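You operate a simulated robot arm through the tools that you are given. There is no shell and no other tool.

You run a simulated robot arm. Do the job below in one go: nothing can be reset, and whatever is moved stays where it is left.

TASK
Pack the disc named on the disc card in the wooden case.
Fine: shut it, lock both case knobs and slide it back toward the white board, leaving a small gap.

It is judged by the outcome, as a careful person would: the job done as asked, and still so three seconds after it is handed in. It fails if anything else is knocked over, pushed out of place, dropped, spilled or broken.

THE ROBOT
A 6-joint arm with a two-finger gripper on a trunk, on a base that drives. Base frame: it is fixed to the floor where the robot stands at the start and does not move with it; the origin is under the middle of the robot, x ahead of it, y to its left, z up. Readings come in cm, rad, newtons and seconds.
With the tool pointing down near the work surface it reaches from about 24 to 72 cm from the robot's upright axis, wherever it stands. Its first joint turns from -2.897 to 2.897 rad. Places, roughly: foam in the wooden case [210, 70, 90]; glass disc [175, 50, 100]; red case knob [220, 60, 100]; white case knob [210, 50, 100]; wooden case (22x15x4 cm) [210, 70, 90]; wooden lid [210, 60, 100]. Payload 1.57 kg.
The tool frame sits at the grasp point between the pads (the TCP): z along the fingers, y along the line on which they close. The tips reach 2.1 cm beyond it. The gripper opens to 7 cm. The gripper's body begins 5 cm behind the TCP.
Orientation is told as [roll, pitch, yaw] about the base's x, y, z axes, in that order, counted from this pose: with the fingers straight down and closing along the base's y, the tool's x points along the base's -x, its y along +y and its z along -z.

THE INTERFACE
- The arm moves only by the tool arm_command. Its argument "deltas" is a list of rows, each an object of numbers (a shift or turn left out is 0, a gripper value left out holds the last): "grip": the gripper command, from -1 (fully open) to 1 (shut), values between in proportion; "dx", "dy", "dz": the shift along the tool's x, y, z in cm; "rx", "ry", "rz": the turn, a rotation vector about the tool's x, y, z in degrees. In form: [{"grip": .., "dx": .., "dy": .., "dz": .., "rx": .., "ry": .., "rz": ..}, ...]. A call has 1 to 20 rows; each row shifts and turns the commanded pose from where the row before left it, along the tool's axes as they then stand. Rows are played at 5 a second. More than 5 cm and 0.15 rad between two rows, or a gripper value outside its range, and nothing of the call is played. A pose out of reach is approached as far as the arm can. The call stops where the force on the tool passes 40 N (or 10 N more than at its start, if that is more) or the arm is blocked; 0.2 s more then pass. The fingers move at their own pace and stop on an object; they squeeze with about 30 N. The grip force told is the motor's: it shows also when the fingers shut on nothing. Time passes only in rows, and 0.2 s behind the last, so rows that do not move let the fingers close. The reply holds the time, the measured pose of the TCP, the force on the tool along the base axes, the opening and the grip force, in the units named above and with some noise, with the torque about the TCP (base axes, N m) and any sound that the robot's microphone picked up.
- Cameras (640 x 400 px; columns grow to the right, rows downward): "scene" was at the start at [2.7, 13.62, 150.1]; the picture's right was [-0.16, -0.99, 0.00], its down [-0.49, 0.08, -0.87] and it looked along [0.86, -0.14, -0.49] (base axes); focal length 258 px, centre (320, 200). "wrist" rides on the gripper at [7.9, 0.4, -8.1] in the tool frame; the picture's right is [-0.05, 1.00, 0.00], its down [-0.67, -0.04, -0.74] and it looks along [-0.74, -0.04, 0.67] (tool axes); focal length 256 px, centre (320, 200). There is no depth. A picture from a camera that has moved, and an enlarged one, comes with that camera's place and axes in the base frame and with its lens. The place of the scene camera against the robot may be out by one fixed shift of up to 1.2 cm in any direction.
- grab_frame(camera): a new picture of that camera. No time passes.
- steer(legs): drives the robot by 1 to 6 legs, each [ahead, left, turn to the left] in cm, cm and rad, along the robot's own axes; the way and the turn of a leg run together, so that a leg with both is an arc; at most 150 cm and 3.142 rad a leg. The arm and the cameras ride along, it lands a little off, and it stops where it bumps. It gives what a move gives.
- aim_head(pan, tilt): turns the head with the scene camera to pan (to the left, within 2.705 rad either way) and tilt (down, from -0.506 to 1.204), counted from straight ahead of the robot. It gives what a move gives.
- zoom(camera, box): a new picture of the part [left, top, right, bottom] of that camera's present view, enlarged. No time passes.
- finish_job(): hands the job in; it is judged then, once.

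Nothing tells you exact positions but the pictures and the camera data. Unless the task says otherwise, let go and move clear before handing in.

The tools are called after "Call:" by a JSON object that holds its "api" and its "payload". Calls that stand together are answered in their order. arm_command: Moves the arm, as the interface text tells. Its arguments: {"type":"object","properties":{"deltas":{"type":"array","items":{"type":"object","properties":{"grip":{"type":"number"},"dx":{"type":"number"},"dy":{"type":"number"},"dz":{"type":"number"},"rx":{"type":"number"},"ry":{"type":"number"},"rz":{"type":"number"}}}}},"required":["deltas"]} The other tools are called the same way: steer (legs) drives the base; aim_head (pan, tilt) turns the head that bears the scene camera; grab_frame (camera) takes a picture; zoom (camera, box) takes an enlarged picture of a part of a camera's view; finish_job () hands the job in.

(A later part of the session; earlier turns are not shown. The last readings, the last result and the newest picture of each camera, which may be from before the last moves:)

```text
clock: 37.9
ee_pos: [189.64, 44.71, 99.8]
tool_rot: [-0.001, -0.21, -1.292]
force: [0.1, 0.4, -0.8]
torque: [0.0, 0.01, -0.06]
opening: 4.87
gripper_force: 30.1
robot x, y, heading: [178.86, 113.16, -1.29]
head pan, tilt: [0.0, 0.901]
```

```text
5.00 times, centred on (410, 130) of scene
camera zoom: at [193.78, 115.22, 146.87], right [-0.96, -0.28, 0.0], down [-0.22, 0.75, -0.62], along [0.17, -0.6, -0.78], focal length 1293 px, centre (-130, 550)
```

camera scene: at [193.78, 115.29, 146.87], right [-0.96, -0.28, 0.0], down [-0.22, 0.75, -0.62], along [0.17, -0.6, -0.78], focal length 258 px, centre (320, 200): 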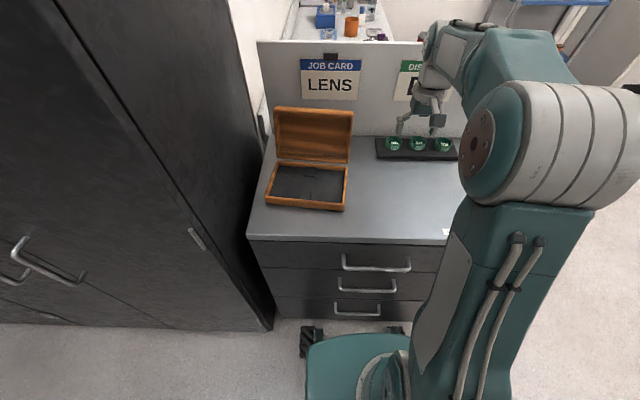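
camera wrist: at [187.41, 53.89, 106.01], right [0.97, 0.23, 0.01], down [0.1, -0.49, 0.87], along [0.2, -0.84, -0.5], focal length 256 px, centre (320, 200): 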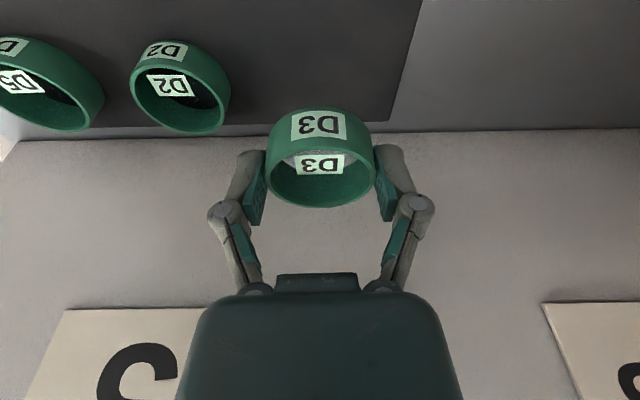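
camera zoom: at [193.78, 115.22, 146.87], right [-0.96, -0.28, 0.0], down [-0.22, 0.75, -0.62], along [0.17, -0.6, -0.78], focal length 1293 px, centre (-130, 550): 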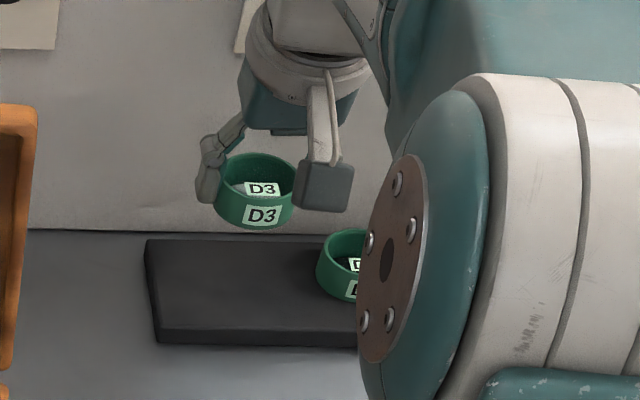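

D3 is held level. I'll raise it, bring it toward me, and carry it over the nest between the two nubs in the case, staying clear of the lid.

Call:
{"api": "arm_command", "payload": {"deltas": [{"dx": -0.85, "dz": -4.0}, {"dx": -0.86, "dz": -4.0}, {"dx": 4.11, "dz": -0.87}, {"dx": 4.11, "dz": -0.87}, {"dx": 4.11, "dz": -0.87}, {"dx": 4.11, "dz": -0.87}, {"dy": 3.9}, {"dy": 3.9}, {"dy": 3.9}, {"dy": 3.9}, {"dy": 3.9}, {"dy": 3.9}, {"dy": 3.9}, {"dx": 0}]}}

Call:
{"api": "grab_frame", "payload": {"camera": "wrist"}}

Call:
{"api": "grab_frame", "payload": {"camera": "scene"}}

```text
clock: 40.9
ee_pos: [211.26, 68.4, 108.09]
tool_rot: [-0.002, -0.21, -1.291]
force: [0.5, -0.8, -0.8]
torque: [0.03, -0.01, -0.01]
opening: 4.86
gripper_force: 30.5
robot x, y, heading: [179.16, 113.35, -1.295]
head pan, tilt: [0.0, 0.901]
```

```text
taken
camera wrist: at [209.11, 77.45, 114.31], right [0.97, 0.23, 0.01], down [0.1, -0.49, 0.87], along [0.2, -0.84, -0.5], focal length 256 px, centre (320, 200)
```

wrist: 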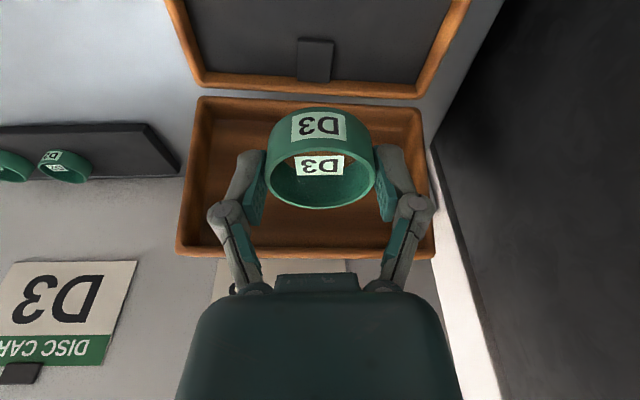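

```text
taken
camera scene: at [193.91, 115.35, 146.85], right [-0.96, -0.28, 0.0], down [-0.22, 0.75, -0.62], along [0.17, -0.6, -0.78], focal length 258 px, centre (320, 200)
```

scene: 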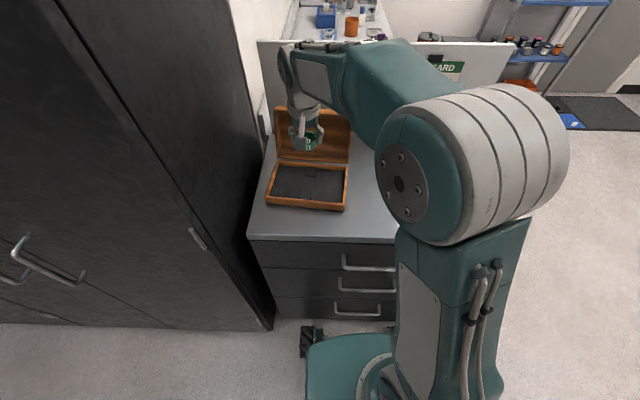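

The nest is right under the disc. I lower toward it and check just above.

Call:
{"api": "arm_command", "payload": {"deltas": [{"dx": 0.91, "dz": 3.56}, {"dx": 0.76, "dz": 3.59}, {"dx": 0.76, "dz": 3.59}, {"dx": 0}]}}

Call:
{"api": "grab_frame", "payload": {"camera": "wrist"}}

Call:
{"api": "zoom", "payload": {"camera": "scene", "box": [260, 120, 360, 215]}}

```text
clock: 41.9
ee_pos: [211.23, 68.39, 96.87]
tool_rot: [-0.002, -0.209, -1.293]
force: [-0.2, 0.3, -0.1]
torque: [-0.01, 0.02, 0.02]
opening: 4.91
gripper_force: 30.1
robot x, y, heading: [178.79, 113.18, -1.29]
head pan, tilt: [0.0, 0.901]
```

```text
taken
camera wrist: at [209.06, 77.55, 103.07], right [0.97, 0.23, 0.01], down [0.1, -0.49, 0.87], along [0.2, -0.84, -0.5], focal length 256 px, centre (320, 200)
```

wrist: 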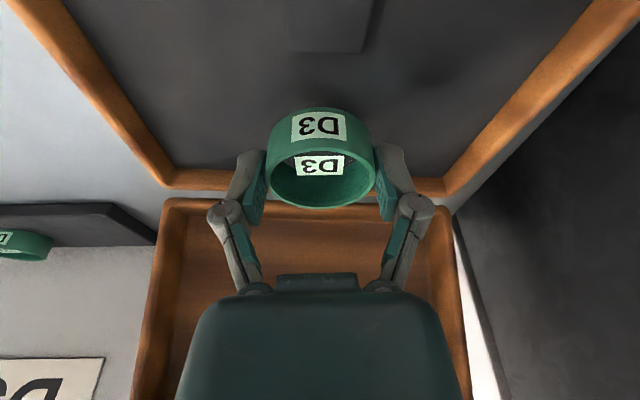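

```text
4.21 times, centred on (310, 168) of scene
camera zoom: at [193.92, 115.33, 146.85], right [-0.96, -0.28, 0.0], down [-0.22, 0.75, -0.62], along [0.17, -0.6, -0.78], focal length 1088 px, centre (362, 337)
```

zoom: 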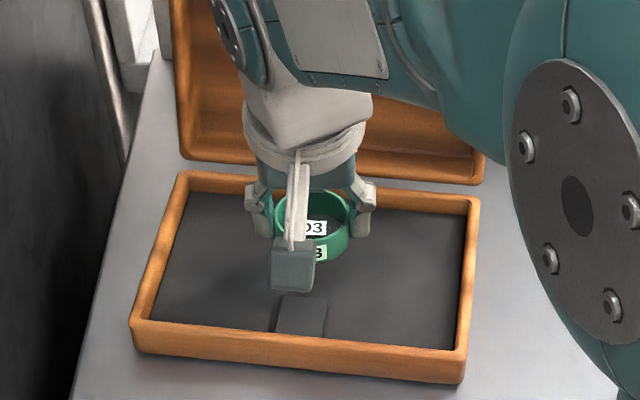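

The disc is centred between both nubs. I lower the next 2.6 cm gently.

Call:
{"api": "arm_command", "payload": {"deltas": [{"dx": 0.2, "dz": 0.96}, {"dx": 0.2, "dz": 0.96}, {"dx": 0.14, "dz": 0.64}, {"dx": 0}]}}

Call:
{"api": "grab_frame", "payload": {"camera": "wrist"}}

Call:
{"api": "zoom", "payload": {"camera": "scene", "box": [260, 120, 360, 215]}}

```text
clock: 42.9
ee_pos: [211.27, 68.6, 94.33]
tool_rot: [0.001, -0.209, -1.291]
force: [0.0, 0.5, -2.0]
torque: [-0.02, 0.01, 0.03]
opening: 4.86
gripper_force: 29.9
robot x, y, heading: [178.57, 113.18, -1.293]
head pan, tilt: [0.0, 0.901]
```

```text
taken
camera wrist: at [209.04, 77.72, 100.45], right [0.97, 0.23, 0.01], down [0.1, -0.49, 0.87], along [0.2, -0.84, -0.5], focal length 256 px, centre (320, 200)
```

wrist: 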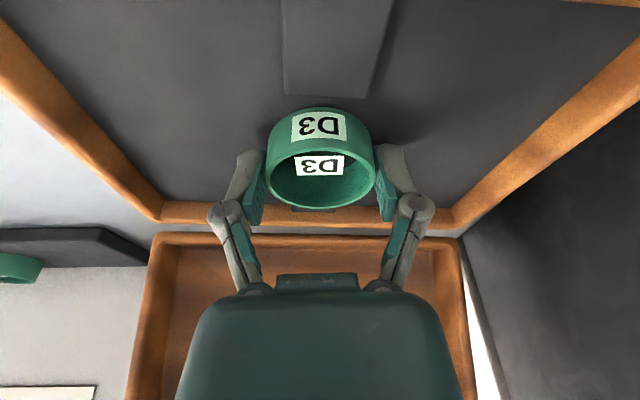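

```text
4.21 times, centred on (310, 168) of scene
camera zoom: at [193.91, 115.34, 146.85], right [-0.96, -0.28, 0.0], down [-0.22, 0.75, -0.62], along [0.17, -0.6, -0.78], focal length 1088 px, centre (362, 337)
```

zoom: 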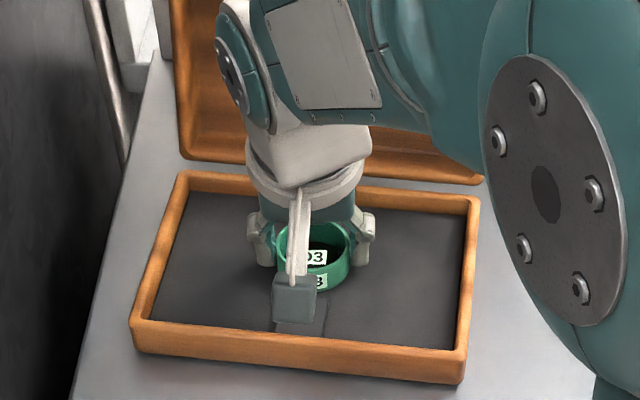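

Nearly down; I continue in small steps until contact.

Call:
{"api": "arm_command", "payload": {"deltas": [{"dx": 0.06, "dz": 0.3}, {"dx": 0}]}}

Call:
{"api": "arm_command", "payload": {"deltas": [{"dx": 0.06, "dz": 0.3}, {"dx": 0}]}}

Call:
{"api": "arm_command", "payload": {"deltas": [{"dx": 0.04, "dz": 0.2}, {"dx": 0}]}}

Call:
{"api": "grab_frame", "payload": {"camera": "wrist"}}

```text
clock: 43.5
ee_pos: [211.22, 68.54, 94.05]
tool_rot: [-0.001, -0.213, -1.291]
force: [1.2, 2.8, 15.7]
torque: [0.09, 0.04, 0.01]
opening: 4.88
gripper_force: 29.5
robot x, y, heading: [178.56, 113.25, -1.301]
head pan, tilt: [0.0, 0.901]
```

```text
clock: 44.1
ee_pos: [211.25, 68.39, 93.78]
tool_rot: [0.0, -0.214, -1.291]
force: [1.2, -0.1, 21.3]
torque: [-0.06, -0.05, 0.01]
opening: 4.87
gripper_force: 29.5
robot x, y, heading: [179.08, 112.78, -1.29]
head pan, tilt: [0.0, 0.901]
```

```text
clock: 44.7
ee_pos: [211.13, 68.44, 93.48]
tool_rot: [0.0, -0.213, -1.292]
force: [2.6, 2.2, 29.5]
torque: [0.14, -0.1, 0.01]
opening: 4.9
gripper_force: 30.0
robot x, y, heading: [178.86, 113.36, -1.29]
head pan, tilt: [0.0, 0.901]
```

```text
taken
camera wrist: at [209.01, 77.67, 99.75], right [0.97, 0.23, 0.01], down [0.1, -0.48, 0.87], along [0.2, -0.84, -0.5], focal length 256 px, centre (320, 200)
```

wrist: 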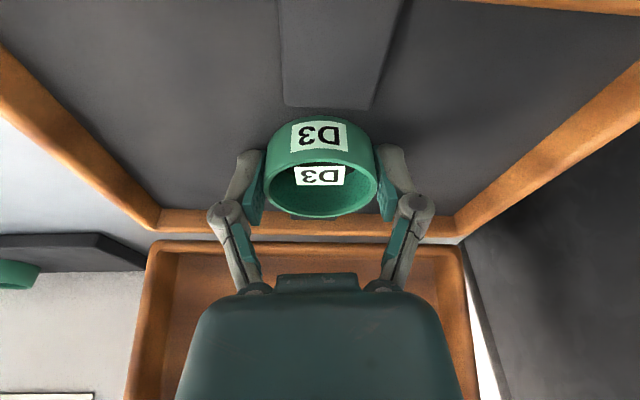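

Contact made; the disc rests on the foam between the nubs. I relieve the pressure slightly, open and look.

Call:
{"api": "arm_command", "payload": {"deltas": [{"dx": -0.06, "dz": -0.3}, {"dx": 0, "grip": -0.5}, {"dx": 0, "grip": -0.85}, {"dx": 0}, {"dx": -0.21, "dz": -0.98}, {"dx": -0.42, "dz": -1.96}, {"dx": -0.84, "dz": -3.9}, {"dx": 0}]}}

Call:
{"api": "grab_frame", "payload": {"camera": "wrist"}}

Call:
{"api": "zoom", "payload": {"camera": "scene", "box": [260, 120, 360, 215]}}

```text
clock: 46.5
ee_pos: [211.42, 68.65, 100.79]
tool_rot: [-0.002, -0.208, -1.293]
force: [-0.2, 1.0, 0.0]
torque: [0.01, 0.01, 0.0]
opening: 6.51
gripper_force: 0.0
robot x, y, heading: [178.79, 113.45, -1.292]
head pan, tilt: [0.0, 0.901]
```

```text
taken
camera wrist: at [209.18, 77.73, 107.04], right [0.97, 0.23, 0.01], down [0.1, -0.49, 0.87], along [0.2, -0.84, -0.5], focal length 256 px, centre (320, 200)
```

wrist: 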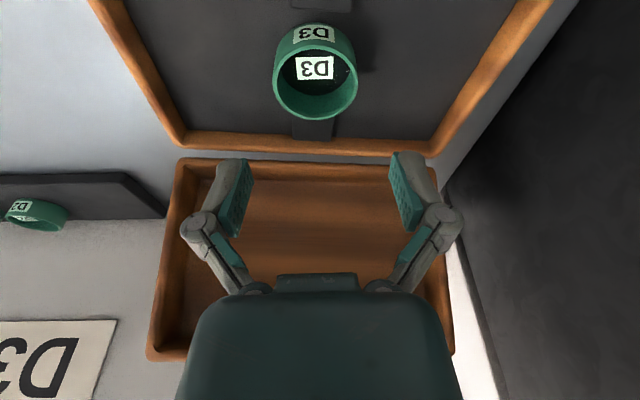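

```text
4.21 times, centred on (310, 168) of scene
camera zoom: at [193.89, 115.34, 146.86], right [-0.96, -0.28, 0.0], down [-0.22, 0.75, -0.62], along [0.17, -0.6, -0.78], focal length 1088 px, centre (362, 337)
```

zoom: 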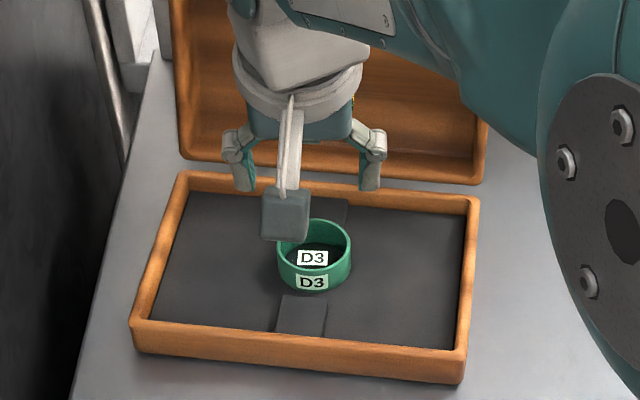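

D3 sits between the nubs. I'll raise the arm and take an overhead look to verify it's flat, and study the lid.

Call:
{"api": "arm_command", "payload": {"deltas": [{"dx": -0.84, "dz": -3.9}, {"dx": -0.84, "dz": -3.9}, {"dx": -0.84, "dz": -3.9}, {"dx": -0.84, "dz": -3.9}, {"dx": 4.0, "dz": -0.8, "ry": 6}, {"dx": 4.0, "dz": -0.4, "ry": 6}, {"dx": 2}, {"dx": 0}]}}

Call:
{"api": "grab_frame", "payload": {"camera": "wrist"}}

Call:
{"api": "zoom", "payload": {"camera": "wrist", "box": [225, 0, 425, 125]}}

Call:
{"api": "zoom", "payload": {"camera": "scene", "box": [255, 85, 365, 215]}}

```text
clock: 48.3
ee_pos: [208.54, 78.17, 116.6]
tool_rot: [-0.004, -0.001, -1.291]
force: [-0.4, -0.5, -0.1]
torque: [0.02, -0.02, -0.01]
opening: 6.48
gripper_force: 0.2
robot x, y, heading: [178.79, 113.22, -1.29]
head pan, tilt: [0.0, 0.901]
```

```text
taken
camera wrist: at [206.77, 85.84, 124.67], right [0.97, 0.22, 0.0], down [0.15, -0.65, 0.74], along [0.17, -0.73, -0.67], focal length 256 px, centre (320, 200)
```

wrist: 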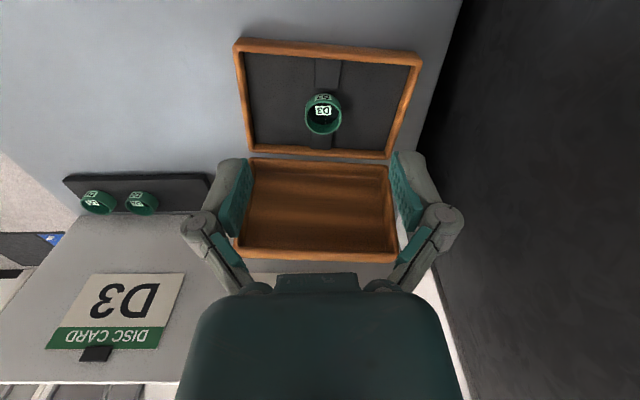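

```text
3.20 times, centred on (325, 62) of wrist
camera zoom: at [206.77, 85.84, 124.67], right [0.97, 0.22, 0.0], down [0.15, -0.65, 0.74], along [0.17, -0.73, -0.67], focal length 819 px, centre (304, 640)
```

zoom: 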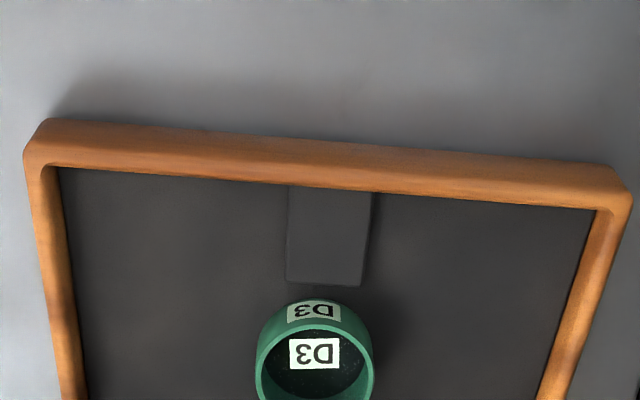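

```text
3.08 times, centred on (310, 150) of scene
camera zoom: at [193.86, 115.38, 146.86], right [-0.96, -0.28, 0.0], down [-0.22, 0.75, -0.62], along [0.17, -0.6, -0.78], focal length 795 px, centre (351, 354)
```

zoom: 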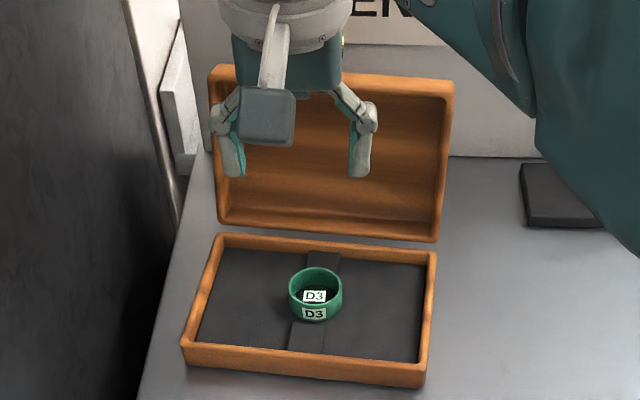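

Looking closely at disc seating, and the lid/hinge region.

Call:
{"api": "zoom", "payload": {"camera": "wrist", "box": [230, 80, 420, 200]}}

Call:
{"api": "zoom", "payload": {"camera": "wrist", "box": [290, 80, 360, 160]}}

```text
3.33 times, centred on (325, 140) of wrist
camera zoom: at [206.77, 85.84, 124.67], right [0.97, 0.22, 0.0], down [0.15, -0.65, 0.74], along [0.17, -0.73, -0.67], focal length 853 px, centre (303, 400)
```

zoom: 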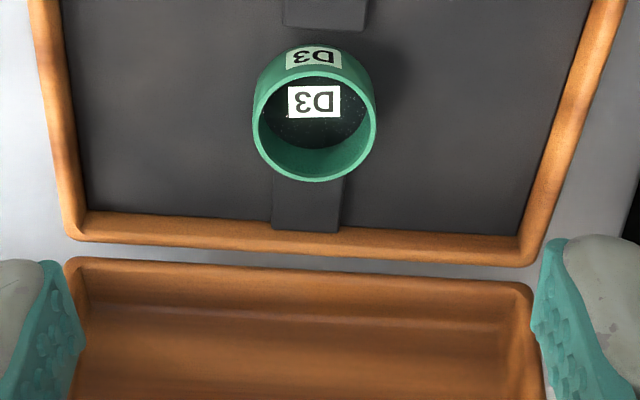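

```text
5.00 times, centred on (325, 120) of wrist
camera zoom: at [206.77, 85.84, 124.67], right [0.97, 0.22, 0.0], down [0.15, -0.65, 0.74], along [0.17, -0.73, -0.67], focal length 1280 px, centre (295, 600)
```

zoom: 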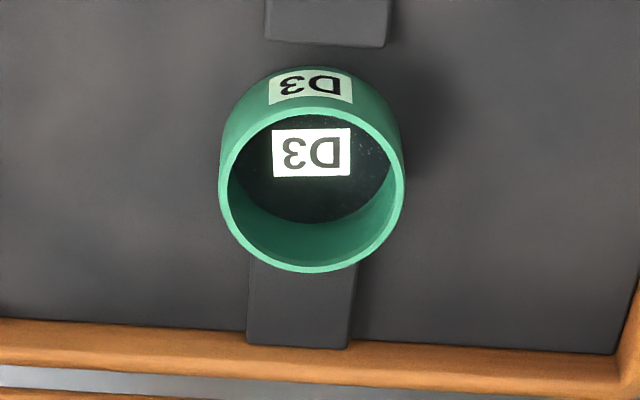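

D3 lies flat between the nubs. Next: close the lid under control. I'll turn the gripper 90° so its fingers can straddle the lid's top edge, with the wrist camera looking along the lid.

Call:
{"api": "arm_command", "payload": {"deltas": [{"dz": -3, "rz": -8.2}, {"rz": -8.2}, {"rz": -8.2}, {"rz": -8.2}, {"rz": -8.2}, {"rz": -8.2}, {"rz": -8.2}, {"rz": -8.2}, {"rz": -8.2}, {"rz": -8.2}, {"rz": -8.0, "grip": -1}, {"dx": 0}, {"dx": 0}]}}

Call:
{"api": "grab_frame", "payload": {"camera": "wrist"}}

Call:
{"api": "grab_frame", "payload": {"camera": "scene"}}

```text
clock: 51.1
ee_pos: [208.48, 78.12, 119.75]
tool_rot: [-0.001, 0.002, 0.28]
force: [-0.2, -0.5, 0.1]
torque: [0.03, -0.01, -0.01]
opening: 7.01
gripper_force: 0.0
robot x, y, heading: [178.36, 113.28, -1.292]
head pan, tilt: [0.0, 0.901]
```

```text
taken
camera wrist: at [200.74, 76.33, 127.7], right [-0.23, 0.97, 0.0], down [0.65, 0.15, 0.74], along [0.72, 0.17, -0.67], focal length 256 px, centre (320, 200)
```

wrist: 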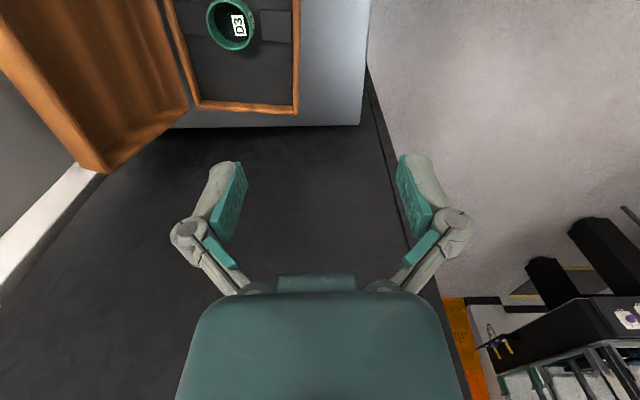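

```text
taken
camera scene: at [193.87, 115.38, 146.86], right [-0.96, -0.28, 0.0], down [-0.22, 0.75, -0.62], along [0.17, -0.6, -0.78], focal length 258 px, centre (320, 200)
```

scene: 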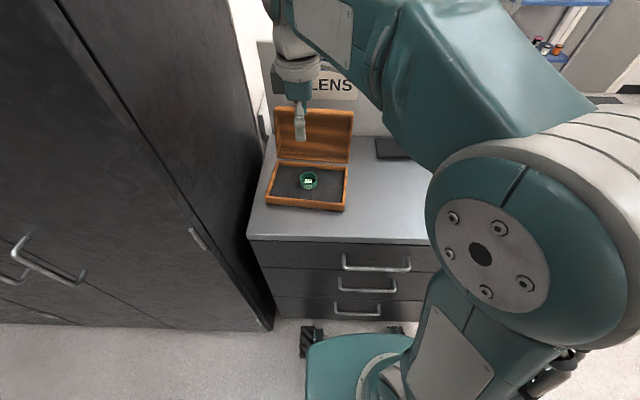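

Now I move up and out so the wrist camera looks along the lid from its near end, well above the board.

Call:
{"api": "arm_command", "payload": {"deltas": [{"dz": -4}, {"dz": -4}, {"dy": -4, "dx": 2.2}, {"dy": -4, "dx": 2.2}, {"dy": -4, "dx": 2.2}, {"dy": -4, "dx": 2.2}, {"dy": -4, "dx": 2.2}, {"dy": -4, "dx": 2.2}, {"dy": -2.5, "dx": 1}, {"dx": 0}]}}

Call:
{"api": "grab_frame", "payload": {"camera": "wrist"}}

Call:
{"api": "zoom", "payload": {"camera": "wrist", "box": [240, 0, 480, 150]}}

```text
clock: 53.3
ee_pos: [199.68, 54.86, 122.26]
tool_rot: [0.001, 0.003, 0.279]
force: [0.2, -0.2, -0.6]
torque: [0.0, -0.03, -0.03]
opening: 7.0
gripper_force: 0.1
out of reach, approached as far as the arm can: row 6, 7, 8, 9
robot x, y, heading: [178.79, 112.6, -1.292]
head pan, tilt: [0.0, 0.901]
```

```text
taken
camera wrist: at [191.91, 52.86, 130.34], right [-0.22, 0.97, 0.0], down [0.65, 0.15, 0.74], along [0.73, 0.17, -0.67], focal length 256 px, centre (320, 200)
```

wrist: 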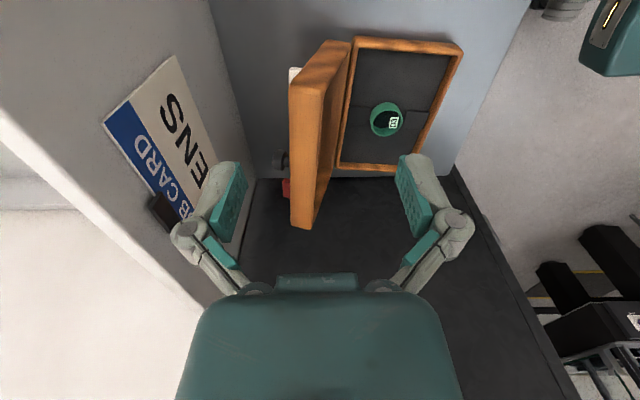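

```text
2.67 times, centred on (360, 75) of wrist
camera zoom: at [191.91, 52.86, 130.34], right [-0.22, 0.97, 0.0], down [0.65, 0.15, 0.74], along [0.73, 0.17, -0.67], focal length 683 px, centre (213, 533)
```

zoom: 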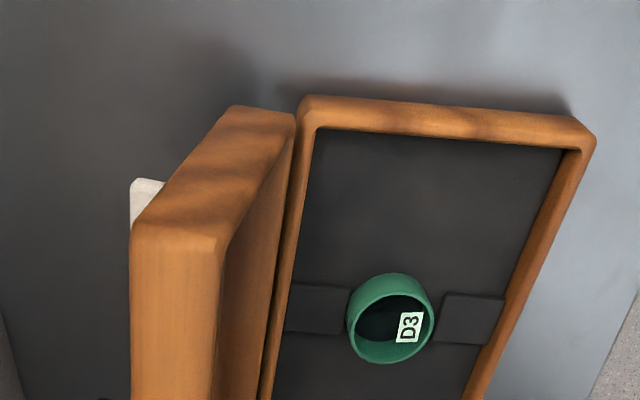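

A very useful view: lid edge-on, leaning back, with the white knob and a red/black knob on its outer face. I'll zoom in on these.

Call:
{"api": "zoom", "payload": {"camera": "wrist", "box": [250, 30, 360, 240]}}

Call:
{"api": "zoom", "payload": {"camera": "wrist", "box": [265, 140, 325, 210]}}

Call:
{"api": "zoom", "payload": {"camera": "wrist", "box": [270, 50, 330, 110]}}

```text
1.90 times, centred on (305, 135) of wrist
camera zoom: at [191.91, 52.86, 130.34], right [-0.22, 0.97, 0.0], down [0.65, 0.15, 0.74], along [0.73, 0.17, -0.67], focal length 488 px, centre (349, 324)
```

zoom: 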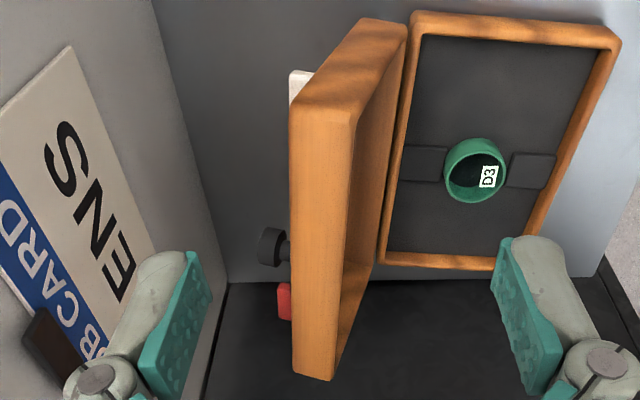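

```text
5.71 times, centred on (295, 175) of wrist
camera zoom: at [191.91, 52.86, 130.34], right [-0.22, 0.97, 0.0], down [0.65, 0.15, 0.74], along [0.73, 0.17, -0.67], focal length 1463 px, centre (463, 343)
```

zoom: 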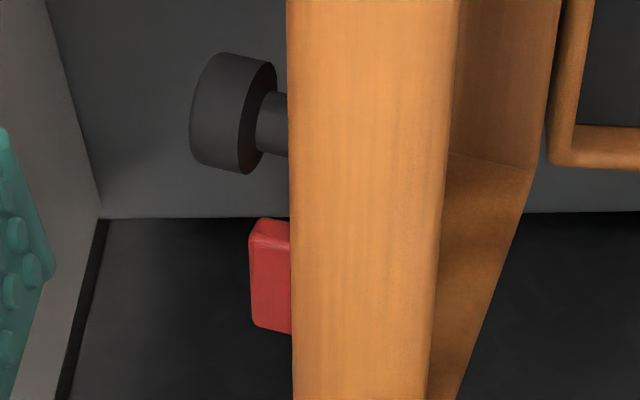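

```text
6.67 times, centred on (300, 80) of wrist
camera zoom: at [191.91, 52.86, 130.34], right [-0.22, 0.97, 0.0], down [0.65, 0.15, 0.74], along [0.73, 0.17, -0.67], focal length 1707 px, centre (453, 1000)
```

zoom: 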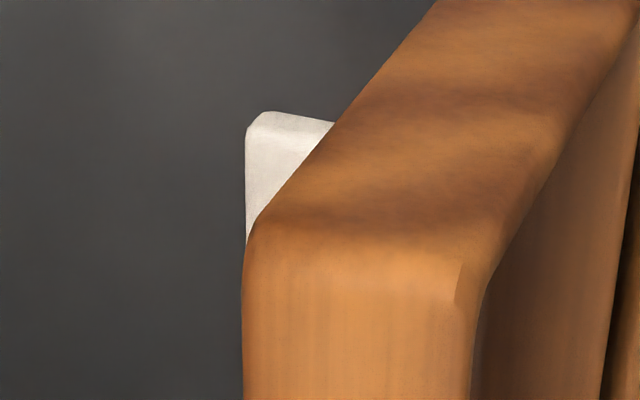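

The lid (3 cm thick) leans back about 13°, with a black lift knob in the centre and white/red lock knobs at the ends. I'll shift the base 12 cm left so the case is straight ahead and within easier reach.

Call:
{"api": "steer", "payload": {"legs": [[0, 12, 0]]}}

Call:
{"api": "grab_frame", "payload": {"camera": "wrist"}}

Call:
{"api": "grab_frame", "payload": {"camera": "scene"}}

```text
clock: 54.5
ee_pos: [209.94, 57.68, 122.2]
tool_rot: [0.0, -0.005, 0.281]
force: [-0.7, -0.9, 0.1]
torque: [-0.02, -0.02, -0.01]
opening: 7.01
gripper_force: 0.1
robot x, y, heading: [189.96, 116.67, -1.288]
head pan, tilt: [0.0, 0.901]
```

```text
taken
camera wrist: at [202.11, 55.84, 130.31], right [-0.22, 0.97, 0.0], down [0.65, 0.15, 0.75], along [0.73, 0.17, -0.66], focal length 256 px, centre (320, 200)
```

wrist: 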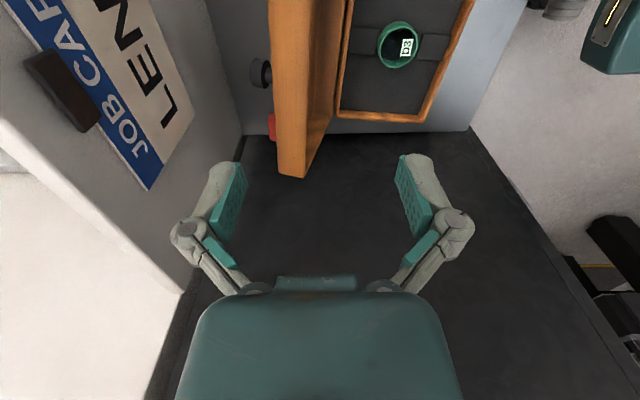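

```text
taken
camera scene: at [203.21, 117.97, 147.02], right [-0.96, -0.28, -0.01], down [-0.21, 0.76, -0.62], along [0.18, -0.59, -0.78], focal length 258 px, centre (320, 200)
```

scene: 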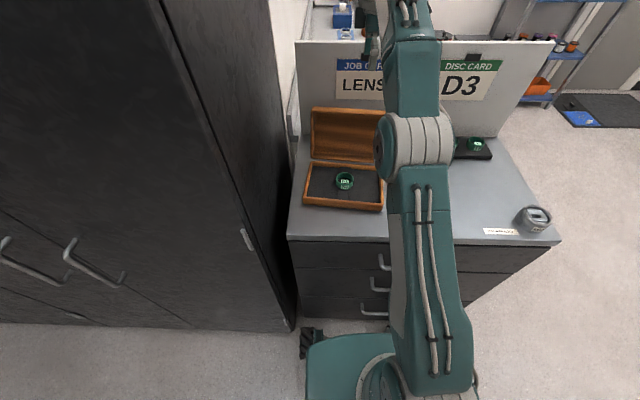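

Base shifted as planned. I align the gripper with the lid (7° yaw) and start descending, checking the response since the last command was out of reach.

Call:
{"api": "arm_command", "payload": {"deltas": [{"dz": 3, "rz": 7}, {"dx": 0}, {"dx": 0}]}}

```text
clock: 55.3
ee_pos: [211.45, 58.26, 119.36]
tool_rot: [-0.003, 0.006, 0.16]
force: [1.0, 0.2, 0.1]
torque: [-0.01, 0.04, 0.0]
opening: 7.0
gripper_force: 0.2
robot x, y, heading: [189.75, 116.56, -1.293]
head pan, tilt: [0.0, 0.901]
```

Pose responds normally. I move over the lid's top edge centre, with tips still above it, and look.

Call:
{"api": "arm_command", "payload": {"deltas": [{"dz": 3, "dy": -0.8, "dx": -0.7}, {"dz": 3, "dy": -0.8, "dx": -0.7}, {"dz": 1.2, "dy": -0.75}, {"dx": 0}]}}

Call:
{"api": "grab_frame", "payload": {"camera": "wrist"}}

Call:
{"api": "zoom", "payload": {"camera": "scene", "box": [290, 20, 450, 220]}}

```text
clock: 56.3
ee_pos: [213.07, 55.96, 112.03]
tool_rot: [-0.001, 0.006, 0.16]
force: [-0.3, 0.1, 0.6]
torque: [-0.01, -0.02, -0.03]
opening: 7.01
gripper_force: 0.0
robot x, y, heading: [189.73, 116.33, -1.289]
head pan, tilt: [0.0, 0.901]
```

```text
taken
camera wrist: at [205.21, 55.17, 120.2], right [-0.1, 0.99, 0.0], down [0.67, 0.07, 0.74], along [0.74, 0.08, -0.67], focal length 256 px, centre (320, 200)
```

wrist: 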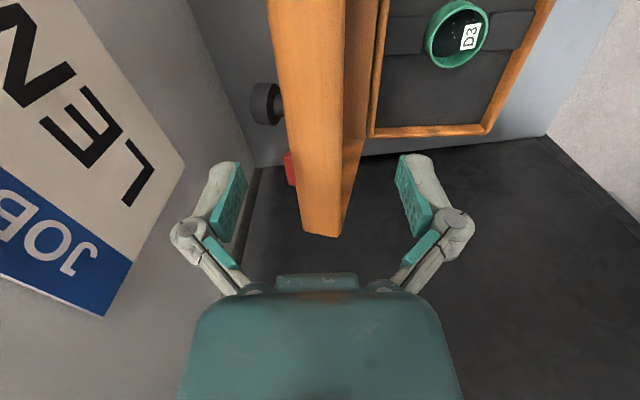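

```text
2.00 times, centred on (370, 120) of scene
camera zoom: at [205.26, 118.58, 146.82], right [-0.96, -0.28, 0.0], down [-0.22, 0.75, -0.62], along [0.17, -0.6, -0.78], focal length 517 px, centre (220, 360)
```

zoom: 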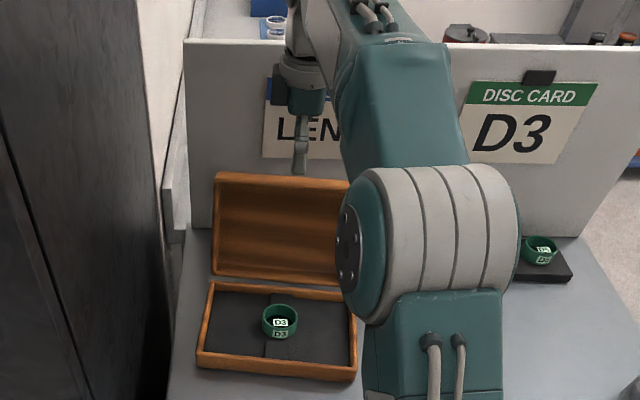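

The lid's edge is centred between the fingers. I lower so the fingertips straddle it by ~2.5 cm.

Call:
{"api": "arm_command", "payload": {"deltas": [{"dz": 1.5}, {"dz": 1.5}, {"dz": 1.5}, {"dx": 0}]}}

Call:
{"api": "grab_frame", "payload": {"camera": "wrist"}}

```text
clock: 57.3
ee_pos: [212.49, 55.84, 107.68]
tool_rot: [-0.002, 0.006, 0.156]
force: [0.6, -1.3, 0.1]
torque: [-0.03, -0.02, 0.01]
opening: 7.01
gripper_force: 0.1
robot x, y, heading: [189.83, 116.07, -1.288]
head pan, tilt: [0.0, 0.901]
```

```text
taken
camera wrist: at [204.68, 55.05, 115.73], right [-0.1, 0.99, 0.0], down [0.67, 0.07, 0.74], along [0.74, 0.08, -0.67], focal length 256 px, centre (320, 200)
```

wrist: 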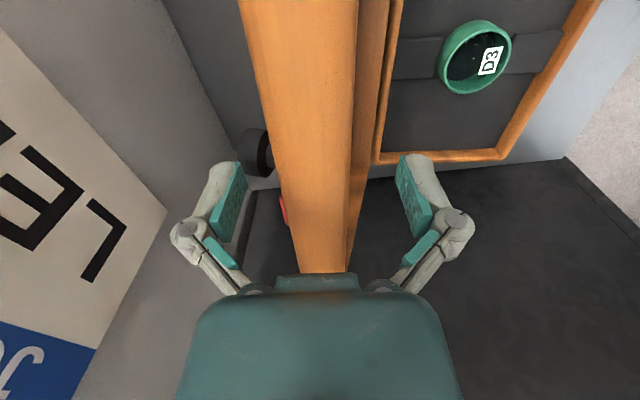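

The lid is caged between the fingers. I narrow the fingers to ~4.4 cm, lower slightly, and pull the lid toward vertical, checking force.

Call:
{"api": "arm_command", "payload": {"deltas": [{"grip": -0.26}, {"dz": 0.5}, {"dz": 0.6}, {"dy": 1.0}, {"dy": 1.0}, {"dx": 0}]}}

Call:
{"api": "grab_frame", "payload": {"camera": "wrist"}}

```text
clock: 58.7
ee_pos: [212.38, 57.82, 106.71]
tool_rot: [-0.003, 0.006, 0.156]
force: [1.7, -13.2, 24.0]
torque: [-0.86, -0.19, -0.18]
opening: 6.83
gripper_force: 17.5
robot x, y, heading: [189.64, 116.11, -1.288]
head pan, tilt: [0.0, 0.901]
```

```text
taken
camera wrist: at [204.58, 57.0, 114.71], right [-0.1, 0.99, -0.01], down [0.67, 0.07, 0.74], along [0.74, 0.07, -0.67], focal length 256 px, centre (320, 200)
```

wrist: 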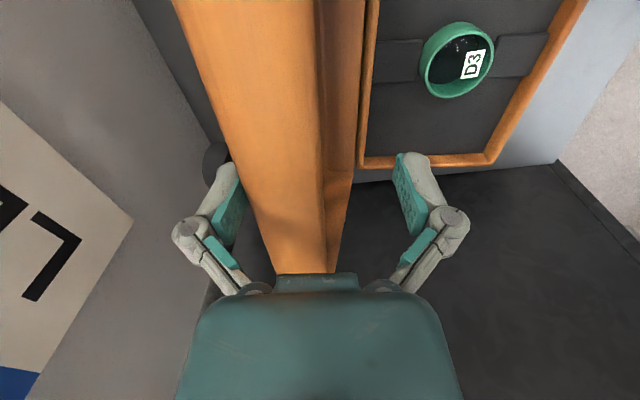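

The closing was blocked: the back fingertip came down onto the black lift knob, which sits higher than I thought. I'll back off, raise, open, and shift sideways away from that knob.

Call:
{"api": "arm_command", "payload": {"deltas": [{"dy": -1.0, "grip": -1}, {"dy": -1.0}, {"dz": -2.0}, {"dz": -1.0}, {"dx": 0}]}}

Call:
{"api": "grab_frame", "payload": {"camera": "wrist"}}

```text
clock: 59.9
ee_pos: [212.79, 55.9, 109.72]
tool_rot: [-0.002, 0.007, 0.157]
force: [-0.4, 0.0, 0.2]
torque: [-0.01, -0.01, -0.04]
opening: 6.97
gripper_force: 0.1
robot x, y, heading: [189.44, 116.68, -1.292]
head pan, tilt: [0.0, 0.901]
```

```text
taken
camera wrist: at [204.96, 55.12, 117.67], right [-0.1, 0.99, 0.0], down [0.67, 0.07, 0.74], along [0.74, 0.08, -0.67], focal length 256 px, centre (320, 200)
```

wrist: 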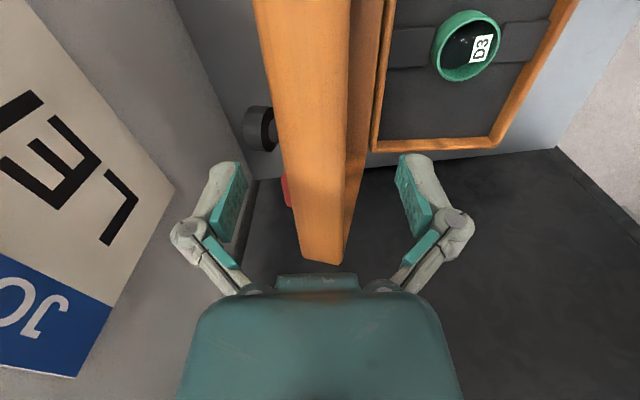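

All is undisturbed. I shift 4.7 cm toward the near end, between the black and white knobs.

Call:
{"api": "arm_command", "payload": {"deltas": [{"dx": 2.4}, {"dx": 2.3}, {"dx": 0}]}}

Call:
{"api": "grab_frame", "payload": {"camera": "wrist"}}

```text
clock: 60.7
ee_pos: [208.16, 55.32, 109.53]
tool_rot: [-0.002, 0.006, 0.158]
force: [0.4, -0.3, -0.9]
torque: [0.0, 0.0, -0.01]
opening: 6.99
gripper_force: 0.2
robot x, y, heading: [189.49, 115.96, -1.289]
head pan, tilt: [0.0, 0.901]
```

```text
taken
camera wrist: at [200.31, 54.5, 117.63], right [-0.1, 0.99, 0.0], down [0.67, 0.07, 0.74], along [0.74, 0.08, -0.67], focal length 256 px, centre (320, 200)
```

wrist: 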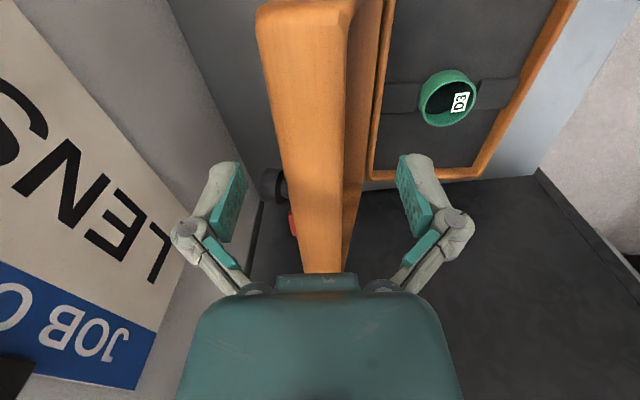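

Clear of both knobs here. Descend, narrow the fingers, and pull gently.

Call:
{"api": "arm_command", "payload": {"deltas": [{"dz": 1.5}, {"dz": 1.4}, {"dx": 0}]}}

Call:
{"api": "arm_command", "payload": {"deltas": [{"grip": -0.4}, {"dx": 0}, {"dx": 0}]}}

Call:
{"api": "grab_frame", "payload": {"camera": "wrist"}}

```text
clock: 61.5
ee_pos: [208.35, 55.2, 106.72]
tool_rot: [-0.003, 0.005, 0.157]
force: [-0.7, -0.2, -0.4]
torque: [-0.02, 0.0, 0.01]
opening: 6.99
gripper_force: 0.0
robot x, y, heading: [189.52, 115.8, -1.284]
head pan, tilt: [0.0, 0.901]
```

```text
clock: 62.3
ee_pos: [208.24, 55.24, 106.64]
tool_rot: [-0.002, 0.006, 0.158]
force: [-0.2, -1.1, -0.4]
torque: [0.03, -0.01, 0.0]
opening: 4.91
gripper_force: 0.1
robot x, y, heading: [189.95, 116.54, -1.291]
head pan, tilt: [0.0, 0.901]
```

```text
taken
camera wrist: at [200.39, 54.35, 114.83], right [-0.1, 0.99, 0.0], down [0.67, 0.07, 0.74], along [0.74, 0.08, -0.67], focal length 256 px, centre (320, 200)
```

wrist: 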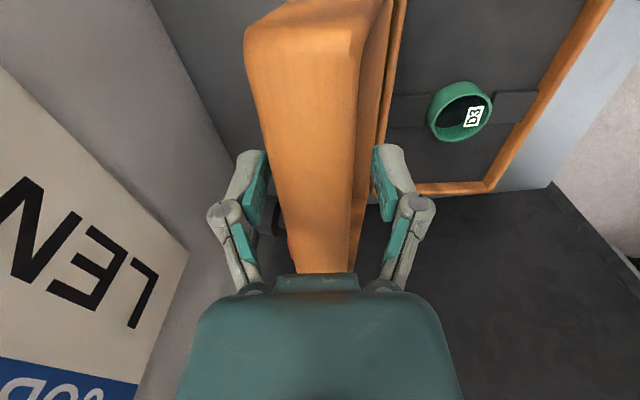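

Caged with a little slack and no contact force. Now pull toward me.

Call:
{"api": "arm_command", "payload": {"deltas": [{"dy": 0.7}, {"dy": 0.7}, {"dy": 0.7}, {"dx": 0}]}}

Call:
{"api": "grab_frame", "payload": {"camera": "wrist"}}

```text
clock: 63.3
ee_pos: [207.91, 57.37, 106.78]
tool_rot: [-0.001, 0.005, 0.158]
force: [-0.1, -0.7, -0.6]
torque: [0.0, -0.01, -0.02]
opening: 4.97
gripper_force: 0.5
robot x, y, heading: [189.82, 116.36, -1.291]
head pan, tilt: [0.0, 0.901]
```

```text
taken
camera wrist: at [200.01, 56.47, 114.79], right [-0.1, 0.99, 0.0], down [0.67, 0.07, 0.74], along [0.74, 0.08, -0.67], focal length 256 px, centre (320, 200)
```

wrist: 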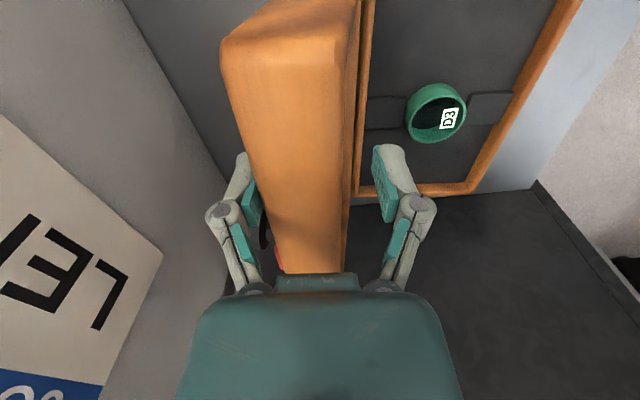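

The lid follows with little force. I continue along the hinge arc, tilting the tool with the lid.

Call:
{"api": "arm_command", "payload": {"deltas": [{"dy": 0.75}, {"dy": 0.75}, {"dy": 0.98, "dz": -0.03, "rx": 4}, {"dy": 0.98, "dz": -0.03, "rx": 4}, {"dy": 0.98, "dz": -0.03, "rx": 4}, {"dy": 0.98, "dz": -0.03, "rx": 4}, {"dx": 0}]}}

Call:
{"api": "grab_frame", "payload": {"camera": "wrist"}}

Call:
{"api": "grab_frame", "payload": {"camera": "scene"}}

```text
clock: 64.9
ee_pos: [206.91, 62.68, 106.26]
tool_rot: [-0.282, 0.005, 0.158]
force: [-0.2, -0.9, -0.6]
torque: [0.02, 0.01, -0.01]
opening: 4.92
gripper_force: 0.1
robot x, y, heading: [189.74, 116.36, -1.294]
head pan, tilt: [0.0, 0.901]
```

```text
taken
camera wrist: at [198.76, 63.99, 113.95], right [-0.1, 0.96, -0.28], down [0.64, 0.28, 0.72], along [0.77, -0.1, -0.63], focal length 256 px, centre (320, 200)
```

wrist: 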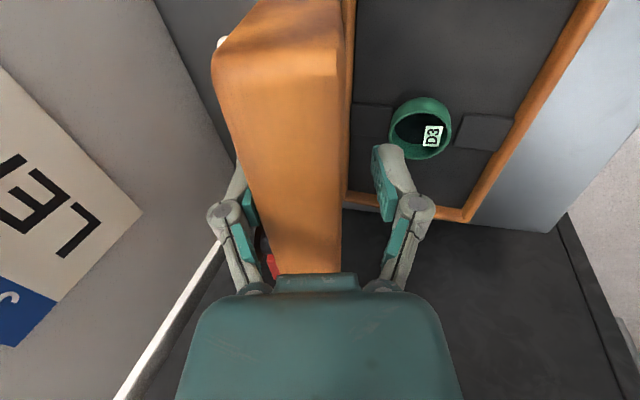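

```text
taken
camera scene: at [204.71, 118.49, 146.86], right [-0.96, -0.28, 0.0], down [-0.22, 0.75, -0.62], along [0.17, -0.6, -0.78], focal length 258 px, centre (320, 200)
```

scene: 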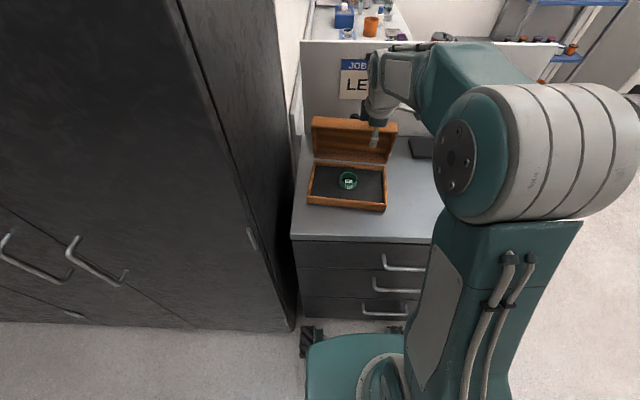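

The lid follows nicely past vertical. Continue the arc.

Call:
{"api": "arm_command", "payload": {"deltas": [{"dy": 0.98, "dz": -0.03, "rx": 4}, {"dy": 0.98, "dz": -0.03, "rx": 4}, {"dy": 0.98, "dz": -0.03, "rx": 4}, {"dy": 0.98, "dz": -0.03, "rx": 4}, {"dy": 0.98, "dz": -0.03, "rx": 4}, {"dy": 0.98, "dz": -0.03, "rx": 4}, {"dx": 0}]}}

Call:
{"api": "grab_frame", "payload": {"camera": "wrist"}}

Call:
{"api": "grab_frame", "payload": {"camera": "scene"}}

```text
clock: 66.5
ee_pos: [206.01, 67.89, 103.67]
tool_rot: [-0.704, 0.006, 0.159]
force: [-0.1, 1.1, 0.2]
torque: [0.0, -0.02, 0.0]
opening: 4.93
gripper_force: 0.5
robot x, y, heading: [189.46, 116.35, -1.294]
head pan, tilt: [0.0, 0.901]
```

```text
taken
camera wrist: at [197.4, 72.12, 109.75], right [-0.07, 0.76, -0.64], down [0.59, 0.55, 0.59], along [0.8, -0.34, -0.49], focal length 256 px, centre (320, 200)
```

wrist: 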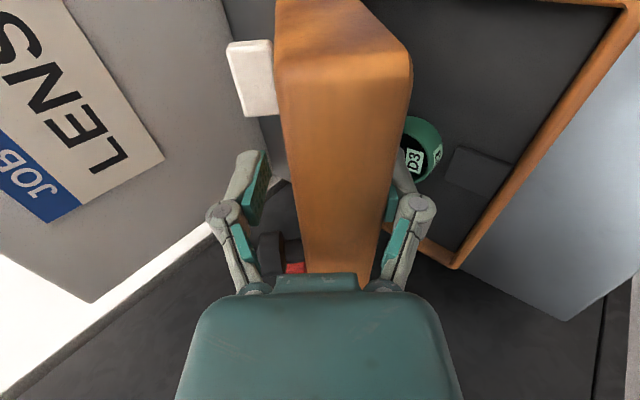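

```text
taken
camera scene: at [204.7, 118.54, 146.86], right [-0.96, -0.28, 0.0], down [-0.22, 0.75, -0.62], along [0.17, -0.6, -0.78], focal length 258 px, centre (320, 200)
```

scene: 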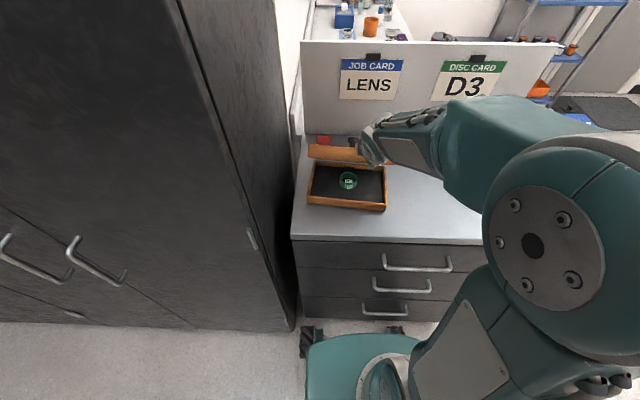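

The lid now rests on the front finger, supported. Continue lowering along the arc.

Call:
{"api": "arm_command", "payload": {"deltas": [{"dy": 0.98, "dz": -0.03, "rx": 4}, {"dy": 0.98, "dz": -0.03, "rx": 4}, {"dy": 0.98, "dz": -0.03, "rx": 4}, {"dy": 0.98, "dz": -0.03, "rx": 4}, {"dx": 0}]}}

Call:
{"api": "grab_frame", "payload": {"camera": "wrist"}}

Call:
{"api": "zoom", "payload": {"camera": "scene", "box": [290, 100, 450, 220]}}

```text
clock: 67.7
ee_pos: [205.19, 69.41, 102.47]
tool_rot: [-0.857, 0.029, 0.133]
force: [0.6, -0.6, -1.1]
torque: [0.0, -0.01, 0.01]
opening: 4.94
gripper_force: 0.4
out of reach, approached as far as the arm can: row 2, 3, 4
robot x, y, heading: [189.35, 116.4, -1.294]
head pan, tilt: [0.0, 0.901]
```

```text
taken
camera wrist: at [196.61, 74.64, 107.65], right [-0.06, 0.65, -0.76], down [0.6, 0.62, 0.49], along [0.8, -0.43, -0.43], focal length 256 px, centre (320, 200)
```

wrist: 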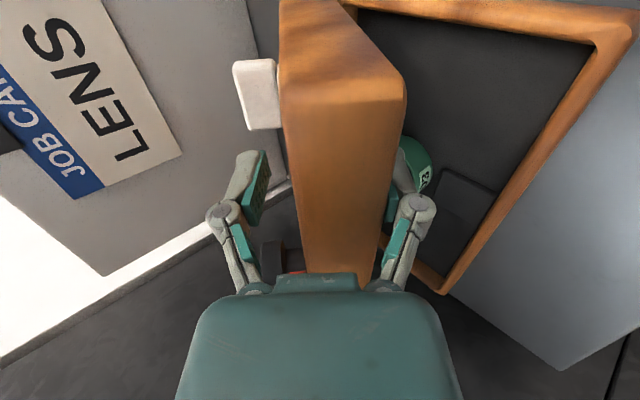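

```text
3.33 times, centred on (370, 160) of scene
camera zoom: at [204.7, 118.54, 146.86], right [-0.96, -0.28, 0.0], down [-0.22, 0.75, -0.62], along [0.17, -0.6, -0.78], focal length 862 px, centre (153, 333)
```

zoom: 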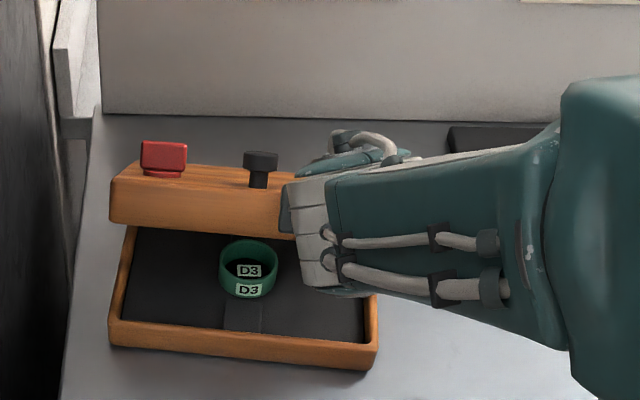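

The wrist reached its tilt limit (~49°), but the lid is resting on the lower finger. I'll keep that tilt (a touch less), slide out to the lid's free edge, then lower it.

Call:
{"api": "arm_command", "payload": {"deltas": [{"rx": -5}, {"dy": 0.57, "dz": -0.8}, {"dy": 0.57, "dz": -0.8}, {"dy": 0.56, "dz": -0.8}, {"dx": 0}]}}

Call:
{"api": "grab_frame", "payload": {"camera": "wrist"}}

Call:
{"api": "zoom", "payload": {"camera": "scene", "box": [290, 100, 450, 220]}}

```text
clock: 68.9
ee_pos: [204.8, 72.26, 102.92]
tool_rot: [-0.812, 0.023, 0.139]
force: [-0.1, 0.5, -1.2]
torque: [0.0, -0.02, 0.01]
opening: 4.93
gripper_force: 0.5
robot x, y, heading: [189.62, 116.18, -1.29]
head pan, tilt: [0.0, 0.901]
```

```text
taken
camera wrist: at [196.12, 77.18, 108.25], right [-0.06, 0.69, -0.72], down [0.6, 0.6, 0.52], along [0.8, -0.4, -0.45], focal length 256 px, centre (320, 200)
```

wrist: 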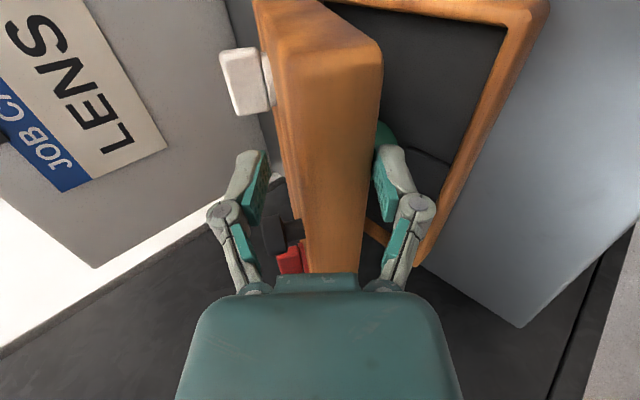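

```text
3.33 times, centred on (370, 160) of scene
camera zoom: at [204.69, 118.55, 146.86], right [-0.96, -0.28, 0.0], down [-0.22, 0.75, -0.62], along [0.17, -0.6, -0.78], focal length 862 px, centre (153, 333)
```

zoom: 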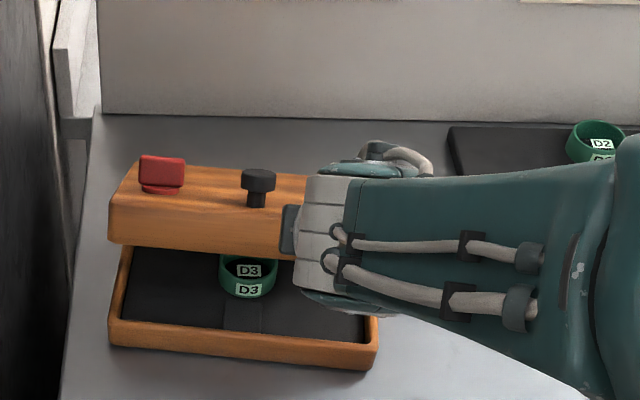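

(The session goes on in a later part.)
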